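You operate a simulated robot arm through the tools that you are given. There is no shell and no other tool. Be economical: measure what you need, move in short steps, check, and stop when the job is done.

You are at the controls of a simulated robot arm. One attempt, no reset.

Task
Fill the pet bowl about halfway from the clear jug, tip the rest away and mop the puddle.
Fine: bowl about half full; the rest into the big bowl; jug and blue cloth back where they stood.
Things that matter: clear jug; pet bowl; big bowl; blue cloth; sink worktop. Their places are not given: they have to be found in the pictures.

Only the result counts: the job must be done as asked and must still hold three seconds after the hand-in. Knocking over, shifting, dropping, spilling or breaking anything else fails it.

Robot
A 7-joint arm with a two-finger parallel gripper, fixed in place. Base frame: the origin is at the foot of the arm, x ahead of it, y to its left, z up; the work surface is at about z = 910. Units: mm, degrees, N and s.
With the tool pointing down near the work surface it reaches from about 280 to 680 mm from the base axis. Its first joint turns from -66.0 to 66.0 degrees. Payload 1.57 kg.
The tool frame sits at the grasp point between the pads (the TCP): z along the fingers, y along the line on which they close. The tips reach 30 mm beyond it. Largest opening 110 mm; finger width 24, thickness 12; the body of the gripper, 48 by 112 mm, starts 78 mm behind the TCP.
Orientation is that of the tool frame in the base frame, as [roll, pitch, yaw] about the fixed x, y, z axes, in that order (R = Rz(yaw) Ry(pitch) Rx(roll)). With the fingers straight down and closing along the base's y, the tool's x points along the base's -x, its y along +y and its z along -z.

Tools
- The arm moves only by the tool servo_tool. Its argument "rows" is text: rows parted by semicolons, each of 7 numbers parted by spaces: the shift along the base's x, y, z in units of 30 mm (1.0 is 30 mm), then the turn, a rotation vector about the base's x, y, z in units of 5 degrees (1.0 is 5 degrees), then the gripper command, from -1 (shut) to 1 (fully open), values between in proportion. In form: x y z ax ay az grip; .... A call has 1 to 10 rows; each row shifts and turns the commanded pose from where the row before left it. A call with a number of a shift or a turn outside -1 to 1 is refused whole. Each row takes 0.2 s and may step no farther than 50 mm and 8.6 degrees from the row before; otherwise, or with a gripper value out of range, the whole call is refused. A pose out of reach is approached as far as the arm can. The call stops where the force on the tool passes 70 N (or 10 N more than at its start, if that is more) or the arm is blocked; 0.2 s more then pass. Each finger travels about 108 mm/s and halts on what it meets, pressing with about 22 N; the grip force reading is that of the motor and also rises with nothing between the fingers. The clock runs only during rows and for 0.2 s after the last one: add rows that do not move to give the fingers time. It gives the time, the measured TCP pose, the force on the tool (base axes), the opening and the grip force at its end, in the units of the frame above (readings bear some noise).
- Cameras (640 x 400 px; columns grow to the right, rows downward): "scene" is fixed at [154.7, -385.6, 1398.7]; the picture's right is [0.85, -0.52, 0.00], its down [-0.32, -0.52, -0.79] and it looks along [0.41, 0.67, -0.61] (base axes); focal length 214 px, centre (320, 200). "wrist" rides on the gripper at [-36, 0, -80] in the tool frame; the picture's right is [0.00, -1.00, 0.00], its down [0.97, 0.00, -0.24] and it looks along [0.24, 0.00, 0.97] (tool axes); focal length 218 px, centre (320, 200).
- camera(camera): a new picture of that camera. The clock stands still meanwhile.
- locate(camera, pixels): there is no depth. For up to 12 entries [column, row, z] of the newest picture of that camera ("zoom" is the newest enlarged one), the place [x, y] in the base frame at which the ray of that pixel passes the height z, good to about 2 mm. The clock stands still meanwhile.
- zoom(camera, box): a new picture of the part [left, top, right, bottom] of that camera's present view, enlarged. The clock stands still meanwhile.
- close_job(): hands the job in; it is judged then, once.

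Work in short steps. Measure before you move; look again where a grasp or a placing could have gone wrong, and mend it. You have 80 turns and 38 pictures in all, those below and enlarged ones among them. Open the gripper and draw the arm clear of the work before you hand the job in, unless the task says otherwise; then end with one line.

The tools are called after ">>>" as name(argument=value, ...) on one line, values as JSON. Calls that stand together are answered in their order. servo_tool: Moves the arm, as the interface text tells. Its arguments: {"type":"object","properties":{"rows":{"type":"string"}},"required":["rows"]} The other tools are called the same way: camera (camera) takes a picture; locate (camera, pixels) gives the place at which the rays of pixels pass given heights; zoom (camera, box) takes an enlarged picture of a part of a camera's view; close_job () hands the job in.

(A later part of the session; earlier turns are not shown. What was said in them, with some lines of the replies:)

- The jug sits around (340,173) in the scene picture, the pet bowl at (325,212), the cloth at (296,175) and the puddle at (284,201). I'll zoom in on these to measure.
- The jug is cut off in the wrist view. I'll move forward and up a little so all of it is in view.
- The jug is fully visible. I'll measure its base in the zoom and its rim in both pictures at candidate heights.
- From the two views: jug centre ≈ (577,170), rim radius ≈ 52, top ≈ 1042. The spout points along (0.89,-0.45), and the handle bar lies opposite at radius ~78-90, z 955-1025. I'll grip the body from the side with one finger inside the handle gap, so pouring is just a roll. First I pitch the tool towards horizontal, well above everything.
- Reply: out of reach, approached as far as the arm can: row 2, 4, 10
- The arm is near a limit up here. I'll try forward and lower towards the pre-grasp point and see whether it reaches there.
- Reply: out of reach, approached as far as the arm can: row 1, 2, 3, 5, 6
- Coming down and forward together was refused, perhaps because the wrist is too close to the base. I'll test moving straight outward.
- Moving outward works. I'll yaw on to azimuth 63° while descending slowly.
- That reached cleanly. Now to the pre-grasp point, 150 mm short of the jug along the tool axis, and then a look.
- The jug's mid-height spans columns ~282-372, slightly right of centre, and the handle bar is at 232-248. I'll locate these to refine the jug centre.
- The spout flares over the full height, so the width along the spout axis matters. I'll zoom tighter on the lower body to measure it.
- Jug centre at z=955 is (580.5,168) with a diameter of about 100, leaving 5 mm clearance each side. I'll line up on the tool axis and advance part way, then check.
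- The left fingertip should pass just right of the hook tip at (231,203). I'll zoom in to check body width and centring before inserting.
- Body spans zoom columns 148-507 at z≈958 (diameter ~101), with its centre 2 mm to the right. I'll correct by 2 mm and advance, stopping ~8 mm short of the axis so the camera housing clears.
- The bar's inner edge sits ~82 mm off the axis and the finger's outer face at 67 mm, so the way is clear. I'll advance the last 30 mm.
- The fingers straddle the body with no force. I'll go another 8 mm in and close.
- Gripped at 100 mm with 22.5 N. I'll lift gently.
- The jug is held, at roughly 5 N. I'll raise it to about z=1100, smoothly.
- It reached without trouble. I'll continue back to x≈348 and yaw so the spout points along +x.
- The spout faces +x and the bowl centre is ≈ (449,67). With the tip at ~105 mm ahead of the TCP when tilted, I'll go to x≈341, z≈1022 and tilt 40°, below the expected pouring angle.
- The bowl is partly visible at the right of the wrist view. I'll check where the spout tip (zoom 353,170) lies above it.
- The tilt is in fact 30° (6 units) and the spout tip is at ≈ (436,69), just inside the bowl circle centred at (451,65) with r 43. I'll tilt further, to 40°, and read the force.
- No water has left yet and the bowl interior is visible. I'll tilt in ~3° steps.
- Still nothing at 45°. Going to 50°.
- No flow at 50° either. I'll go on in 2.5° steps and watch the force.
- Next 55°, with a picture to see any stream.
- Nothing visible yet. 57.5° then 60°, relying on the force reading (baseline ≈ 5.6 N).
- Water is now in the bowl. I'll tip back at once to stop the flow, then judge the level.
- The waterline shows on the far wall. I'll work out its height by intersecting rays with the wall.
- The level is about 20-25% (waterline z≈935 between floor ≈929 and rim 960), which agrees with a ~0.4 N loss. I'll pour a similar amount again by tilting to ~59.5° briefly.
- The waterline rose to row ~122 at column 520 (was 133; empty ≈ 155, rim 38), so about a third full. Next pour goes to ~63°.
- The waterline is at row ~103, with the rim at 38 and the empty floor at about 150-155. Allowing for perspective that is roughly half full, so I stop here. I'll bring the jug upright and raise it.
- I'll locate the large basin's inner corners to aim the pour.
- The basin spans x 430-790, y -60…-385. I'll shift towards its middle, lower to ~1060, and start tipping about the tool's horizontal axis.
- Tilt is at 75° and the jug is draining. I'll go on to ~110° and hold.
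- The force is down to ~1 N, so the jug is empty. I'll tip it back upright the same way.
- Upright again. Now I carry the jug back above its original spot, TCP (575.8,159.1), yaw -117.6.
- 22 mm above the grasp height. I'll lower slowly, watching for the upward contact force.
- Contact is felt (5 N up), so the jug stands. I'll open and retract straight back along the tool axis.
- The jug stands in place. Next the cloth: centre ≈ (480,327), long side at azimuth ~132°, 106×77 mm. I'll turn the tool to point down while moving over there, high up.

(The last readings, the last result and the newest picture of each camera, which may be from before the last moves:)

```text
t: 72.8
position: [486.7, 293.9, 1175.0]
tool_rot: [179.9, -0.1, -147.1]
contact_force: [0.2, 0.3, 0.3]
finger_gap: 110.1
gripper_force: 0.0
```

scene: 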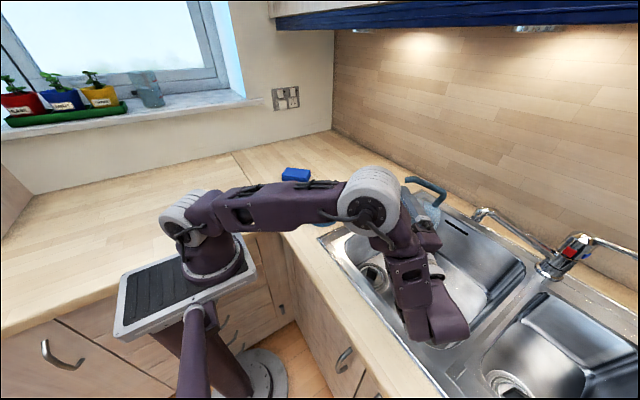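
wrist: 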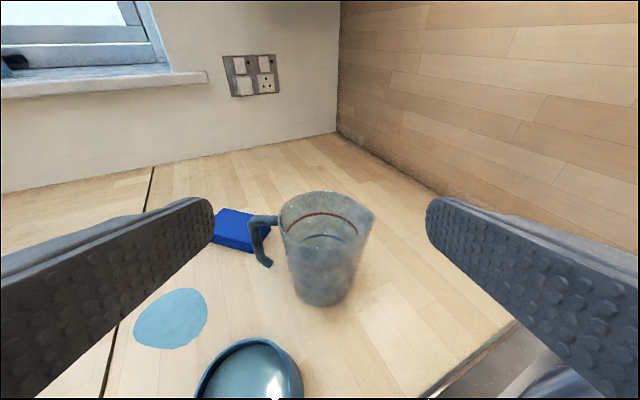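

Continue the yaw towards closing azimuth 48° (15 more units).

>>> servo_tool(rows="0 0.3 0 0 0 -1 1; 0 0.3 0 0 0 -1 1; 0 0.3 0 0 0 -1 1; 0 0.2 0 0 0 -1 1; 0 0 0 0 0 -1 1; 0 0 0 0 0 -1 1; 0 0 0 0 0 -1 1; 0 0 0 0 0 -1 1; 0 0 0 0 0 -1 1; 0 0 0 0 0 -1 1")

>>> servo_tool(rows="0 0 -0.6 0 0 -1 1; 0 0 -0.6 0 0 -1 1; 0 0 -0.6 0 0 -1 1; 0 0 -0.4 0 0 -1 1; 0 0 0 0 0 -1 1; 0 0 0 0 0 0 1")

>>> camera(camera="wrist")

```text
t: 75.0
position: [493.9, 233.1, 1145.9]
tool_rot: [179.8, 0.1, 163.0]
contact_force: [0.7, 0.3, -0.3]
finger_gap: 110.0
gripper_force: 0.0
out of reach, approached as far as the arm can: row 5, 6, 7, 8, 9, 10
```

```text
t: 76.4
position: [474.7, 167.0, 1062.8]
tool_rot: [179.8, 0.2, 138.1]
contact_force: [-0.8, 0.2, -0.6]
finger_gap: 110.0
gripper_force: 0.1
out of reach, approached as far as the arm can: row 1, 2, 3, 4, 5
```

```text
7 pictures are left
```

wrist: 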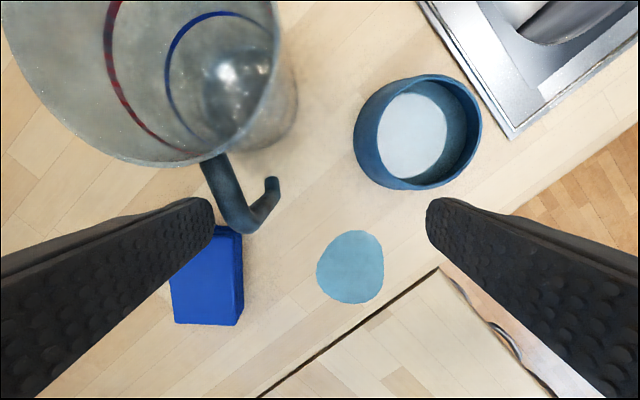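

The yaw limit made the arm drift next to the jug, with a fingertip right above the handle. I'll raise straight up first, easing the yaw back only after that.

>>> servo_tool(rows="0 0 0.5 0 0 0 1; 0 0 0.5 0 0 0 1")

>>> servo_tool(rows="0 0 0.8 0 0 0.6 1; 0 0 0.8 0 0 1 1; 0 0 0.8 0 0 1 1; 0 0 0.8 0 0 1 1; 0 0 0 0 0 1 1; 0 0 0 0 0 1 1; 0 0 0 0 0 1 1; 0 0 0 0 0 1 1; 0 0 0 0 0 1 1; 0 0 0 0 0 1 1")

```text
t: 77.0
position: [470.4, 159.3, 1091.7]
tool_rot: [179.8, 0.1, 138.1]
contact_force: [-0.4, 0.1, -0.4]
finger_gap: 110.0
gripper_force: 0.1
out of reach, approached as far as the arm can: row 1, 2
```

```text
t: 79.2
position: [470.5, 160.1, 1188.1]
tool_rot: [180.0, 0.0, -173.9]
contact_force: [-0.5, 0.8, 1.2]
finger_gap: 109.9
gripper_force: 0.0
```

Clear now. I'll yaw the other way, towards -42° (26 units), in place.

>>> servo_tool(rows="0 0 0 0 0 1 1; 0 0 0 0 0 1 1; 0 0 0 0 0 1 1; 0 0 0 0 0 1 1; 0 0 0 0 0 1 1; 0 0 0 0 0 1 1; 0 0 0 0 0 1 1; 0 0 0 0 0 1 1; 0 0 0 0 0 1 1; 0 0 0 0 0 1 1")

>>> servo_tool(rows="0 0 0 0 0 1 1; 0 0 0 0 0 1 1; 0 0 0 0 0 1 1; 0 0 0 0 0 1 1; 0 0 0 0 0 1 1; 0 0 0 0 0 1 1; 0 0 0 0 0 1 1; 0 0 0 0 0 1 1; 0 0 0 0 0 1 1; 0 0 0 0 0 1 1")

```text
t: 81.4
position: [470.9, 159.9, 1188.9]
tool_rot: [179.9, 0.0, -123.9]
contact_force: [0.3, 0.4, -0.2]
finger_gap: 110.0
gripper_force: 0.1
```

```text
t: 83.6
position: [470.1, 159.9, 1187.0]
tool_rot: [179.9, 0.1, -73.9]
contact_force: [0.4, -0.1, 0.7]
finger_gap: 109.9
gripper_force: 0.0
```

Works. Move over the cloth, finishing the yaw at -42°.

>>> servo_tool(rows="0 0.8 0 0 0 1 1; 0 0.8 0 0 0 1 1; 0 0.8 0 0 0 1 1; 0 0.8 0 0 0 1 1; 0 0.8 0 0 0 1 1; 0.1 0.8 0 0 0 1 1; 0.25 0.8 0 0 0 0.38 1; 0 0 -0.8 0 0 0 1; 0 0 -0.8 0 0 0 1; 0 0 0 0 0 0 1")

>>> camera(camera="wrist")

```text
t: 85.8
position: [500.4, 318.7, 1139.4]
tool_rot: [179.8, 0.1, -42.2]
contact_force: [-1.3, -0.7, 0.1]
finger_gap: 109.7
gripper_force: 0.1
out of reach, approached as far as the arm can: row 1, 3
```

```text
6 pictures are left
```

wrist: 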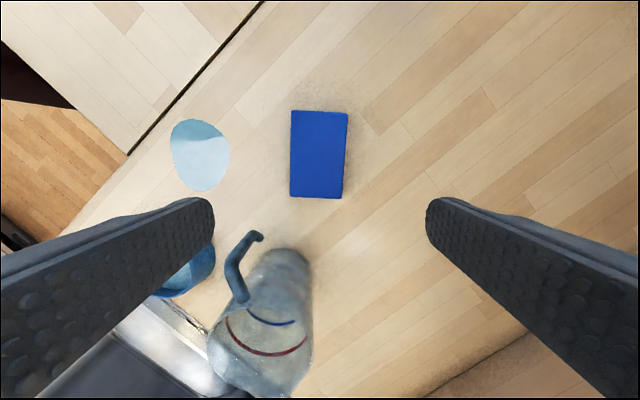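

Cloth is at columns 291-348, rows 110-198. I'll locate its corners and the puddle.

>>> locate(camera="wrist", pixels=[[291, 110, 930], [348, 113, 930], [342, 198, 930], [290, 195, 930], [291, 110, 940], [342, 198, 940], [170, 152, 910], [230, 155, 910], [203, 119, 910], [205, 192, 910], [262, 236, 1000]])

```text
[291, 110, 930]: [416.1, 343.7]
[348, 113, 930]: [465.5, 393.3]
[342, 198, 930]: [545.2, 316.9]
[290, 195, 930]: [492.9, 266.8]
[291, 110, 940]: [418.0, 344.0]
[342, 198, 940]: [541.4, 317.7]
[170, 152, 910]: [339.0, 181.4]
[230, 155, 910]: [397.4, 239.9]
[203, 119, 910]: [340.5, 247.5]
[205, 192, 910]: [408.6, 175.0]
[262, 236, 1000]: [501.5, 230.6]
```

Cloth centre is (480,330), its short side is 70 mm at azimuth ~46°, top ≈ 933. I'll align and descend around it.

>>> servo_tool(rows="-0.35 0.2 -0.6 0 0 -0.35 1; -0.33 0.18 -0.8 0 0 0 1; 0 0 -0.8 0 0 0 1; 0 0 -0.8 0 0 0 1; 0 0 -0.8 0 0 0 1; 0 0 -0.8 0 0 0 1; 0 0 -0.8 0 0 0 1; 0 0 -0.4 0 0 0 1; 0 0 0 0 0 0 1")

```text
t: 87.8
position: [482.1, 328.5, 967.3]
tool_rot: [180.0, 0.0, -43.9]
contact_force: [-0.6, 0.0, 0.2]
finger_gap: 110.1
gripper_force: 0.0
```

On target. Lower to 943 and close.

>>> servo_tool(rows="-0.05 0.04 -0.4 0 0 0 1; 0 0 -0.4 0 0 0 1; 0 0 0 0 0 0 1; 0 0 0 0 0 0 0.6; 0 0 0 0 0 0 0.3; 0 0 0 0 0 0 0; 0 0 0 0 0 0 -0.5; 0 0 0 0 0 0 -1; 0 0 0 0 0 0 -1")

```text
t: 89.8
position: [480.0, 333.9, 943.1]
tool_rot: [180.0, 0.0, -43.9]
contact_force: [-0.2, 0.4, 0.4]
finger_gap: 68.9
gripper_force: 21.8
```

The cloth is gripped at 68.9 mm. I'll lift it 36 mm and carry it over the puddle at (371,210).

>>> servo_tool(rows="0 0 0.6 0 0 0 -1; 0 0 0.6 0 0 0 -1; -0.6 -0.6 0 0 0 0 -1; -0.6 -0.7 0 0 0 0 -1; -0.6 -0.7 0 0 0 0 -1; -0.6 -0.7 0 0 0 0 -1; -0.6 -0.7 0 0 0 0 -1; -0.6 -0.6 0 0 0 0 -1; 0 0 0 0 0 0 -1")

>>> camera(camera="scene")

```text
t: 91.8
position: [371.8, 211.3, 977.5]
tool_rot: [179.9, 0.0, -43.9]
contact_force: [0.8, 0.2, 0.3]
finger_gap: 69.3
gripper_force: 22.5
```

```text
5 pictures are left
```

scene: 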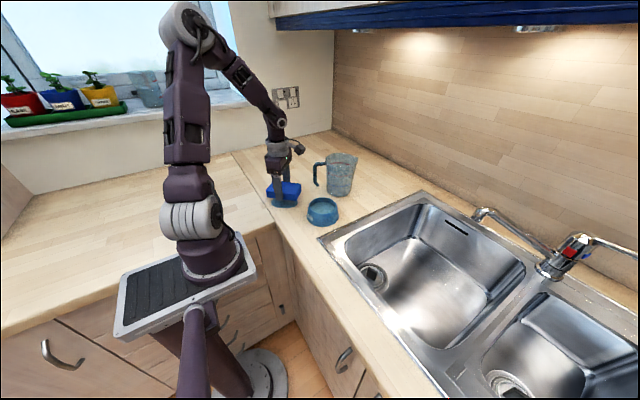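

The cloth is held over the puddle. I'll lower it to contact, then wipe with small strokes.

>>> servo_tool(rows="0 0 -0.6 0 0 0 -1; 0 0 -0.4 0 0 0 -1; 0 0 -0.15 0 0 0 -1; 0 0 0 0 0 0 -1")

>>> servo_tool(rows="0 0 -0.06 0 0 0 -1; 0 0 0 0 0 0 -1")

```text
t: 92.8
position: [372.2, 210.9, 943.5]
tool_rot: [179.8, 0.0, -43.9]
contact_force: [-0.1, 0.1, -0.4]
finger_gap: 69.0
gripper_force: 22.1
```

```text
t: 93.4
position: [371.3, 211.6, 942.4]
tool_rot: [-179.9, 0.0, -43.9]
contact_force: [-3.0, -2.3, 21.2]
finger_gap: 69.2
gripper_force: 22.1
```

Firm contact at 21 N. I'll ease half a millimetre and wipe across the puddle.

>>> servo_tool(rows="0 0 0.02 0 0 0 -1; 0.35 0.35 0 0 0 0 -1; 0.35 0.35 0 0 0 0 -1; -0.35 -0.35 0 0 0 0 -1; -0.35 -0.35 0 0 0 0 -1; -0.35 -0.35 0 0 0 0 -1; -0.35 -0.35 0 0 0 0 -1; 0.35 0.35 0 0 0 0 -1; 0.35 0.35 0 0 0 0 -1; 0 0 0 0 0 0 -1")

>>> servo_tool(rows="0.35 -0.35 0 0 0 0 -1; 0.3 0.3 0 0 0 0 -1; -0.35 0.35 0 0 0 0 -1; -0.35 0.35 0 0 0 0 -1; -0.3 -0.3 0 0 0 0 -1; -0.3 -0.3 0 0 0 0 -1; 0.35 -0.35 0 0 0 0 -1; 0.35 -0.35 0 0 0 0 -1; 0.3 0.3 0 0 0 0 -1; -0.35 0.35 0 0 0 0 -1")

```text
t: 95.6
position: [372.1, 213.9, 943.6]
tool_rot: [180.0, 0.1, -43.9]
contact_force: [-5.2, -7.9, 18.6]
finger_gap: 69.1
gripper_force: 21.6
```

```text
t: 97.8
position: [372.6, 212.9, 944.9]
tool_rot: [179.9, -0.1, -43.8]
contact_force: [0.0, -0.3, -0.1]
finger_gap: 69.0
gripper_force: 21.8
```

Contact went slack in the end. I'll lift, move part of the way back, and look at the puddle spot.

>>> servo_tool(rows="0 0 0.6 0 0 0 -1; 0 0 0.6 0 0 0 -1; 0.6 0.6 0 0 0 0 -1; 0.6 0.7 0 0 0 0 -1; 0.6 0.7 0 0 0 0 -1; 0 0 0 0 0 0 -1")

>>> zoom(camera="scene", box=[240, 130, 380, 240])

```text
t: 99.2
position: [424.4, 270.7, 976.8]
tool_rot: [179.9, -0.1, -44.0]
contact_force: [-0.5, -1.2, -0.9]
finger_gap: 68.9
gripper_force: 22.2
```

```text
3.64 times, centred on (310, 185) of scene
```

zoom: 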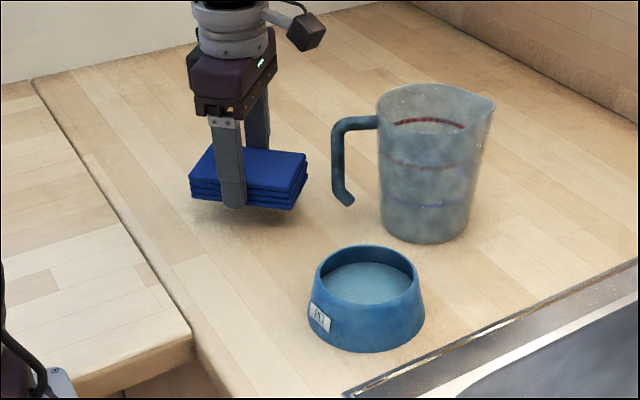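

The puddle is gone and the bowl is about half full. I'll return the cloth to its spot.

>>> servo_tool(rows="0.6 0.7 0 0 0 0 -1; 0.6 0.7 0 0 0 0 -1; 0.6 0.6 0 0 0 0 -1; 0 0 0 0 0 0 -1; 0 0 -0.5 0 0 0 -1; 0 0 -0.4 0 0 0 -1; 0 0 -0.15 0 0 0 -1; 0 0 0 0 0 0 -1")

>>> servo_tool(rows="0 0 -0.06 0 0 0 -1; 0 0 0 0 0 0 -1")

```text
t: 101.0
position: [480.8, 332.2, 946.6]
tool_rot: [179.9, 0.0, -43.8]
contact_force: [0.7, -0.1, -0.5]
finger_gap: 68.9
gripper_force: 21.9
```

```text
t: 101.6
position: [481.0, 331.7, 944.6]
tool_rot: [179.9, -0.1, -43.8]
contact_force: [0.6, -0.8, -0.5]
finger_gap: 69.0
gripper_force: 22.2
```

>>> servo_tool(rows="0 0 -0.05 0 0 0 -1; 0 0 0 0 0 0 -1")

```text
t: 102.2
position: [480.6, 332.4, 943.2]
tool_rot: [179.9, 0.0, -43.9]
contact_force: [0.3, -0.7, 0.1]
finger_gap: 68.9
gripper_force: 21.9
```

Within about a millimetre of the surface. I'll release and lift straight up.

>>> servo_tool(rows="0 0 -0.02 0 0 0 -1; 0 0 0 0 0 0 0.4; 0 0 0 0 0 0 1; 0 0 0 0 0 0 1; 0 0 0.5 0 0 0 1; 0 0 1 0 0 0 1; 0 0 1 0 0 0 1; 0 0 1 0 0 0 1; 0 0 1 0 0 0 1; 0 0 1 0 0 0 1")

>>> servo_tool(rows="0 0 1 0 0 0 1; 0 0 1 0 0 0 1; 0 0 1 0 0 0 1; 0 0 0 0 0 0 1")

>>> zoom(camera="scene", box=[250, 130, 410, 250])

```text
t: 104.4
position: [478.9, 333.8, 1107.8]
tool_rot: [179.8, 0.1, -43.8]
contact_force: [-0.7, -0.6, 0.5]
finger_gap: 110.0
gripper_force: 0.2
```

```text
t: 105.4
position: [480.5, 333.7, 1199.2]
tool_rot: [179.8, 0.2, -43.8]
contact_force: [0.7, -0.5, 0.2]
finger_gap: 109.9
gripper_force: 0.1
```

```text
3.33 times, centred on (330, 190) of scene
```

zoom: 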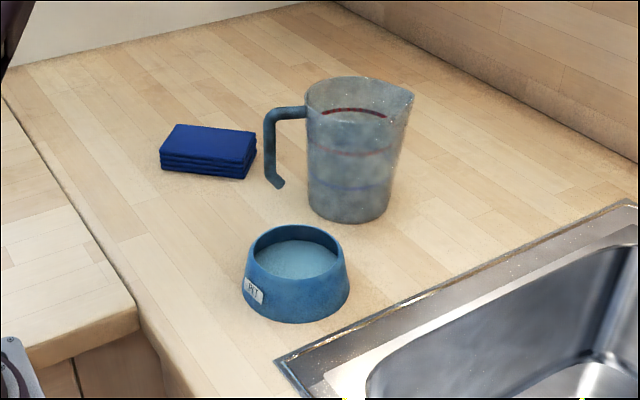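

The final view shows the jug and cloth back in place, the puddle gone and the bowl about half full. The gripper is open and well above the work, so I'm handing in.

>>> close_job()

```text
The job is handed in.
```

I handed the job in: the pet bowl is about half full (I estimate 45–50%), the rest of the jug went into the big sink bowl, and the puddle is mopped up. The jug is within about 2 mm of where it stood and the cloth is back in its place. The pet bowl ended up about 10 mm from where it started; I don't know when it was nudged, and I left it there rather than risk a spill.
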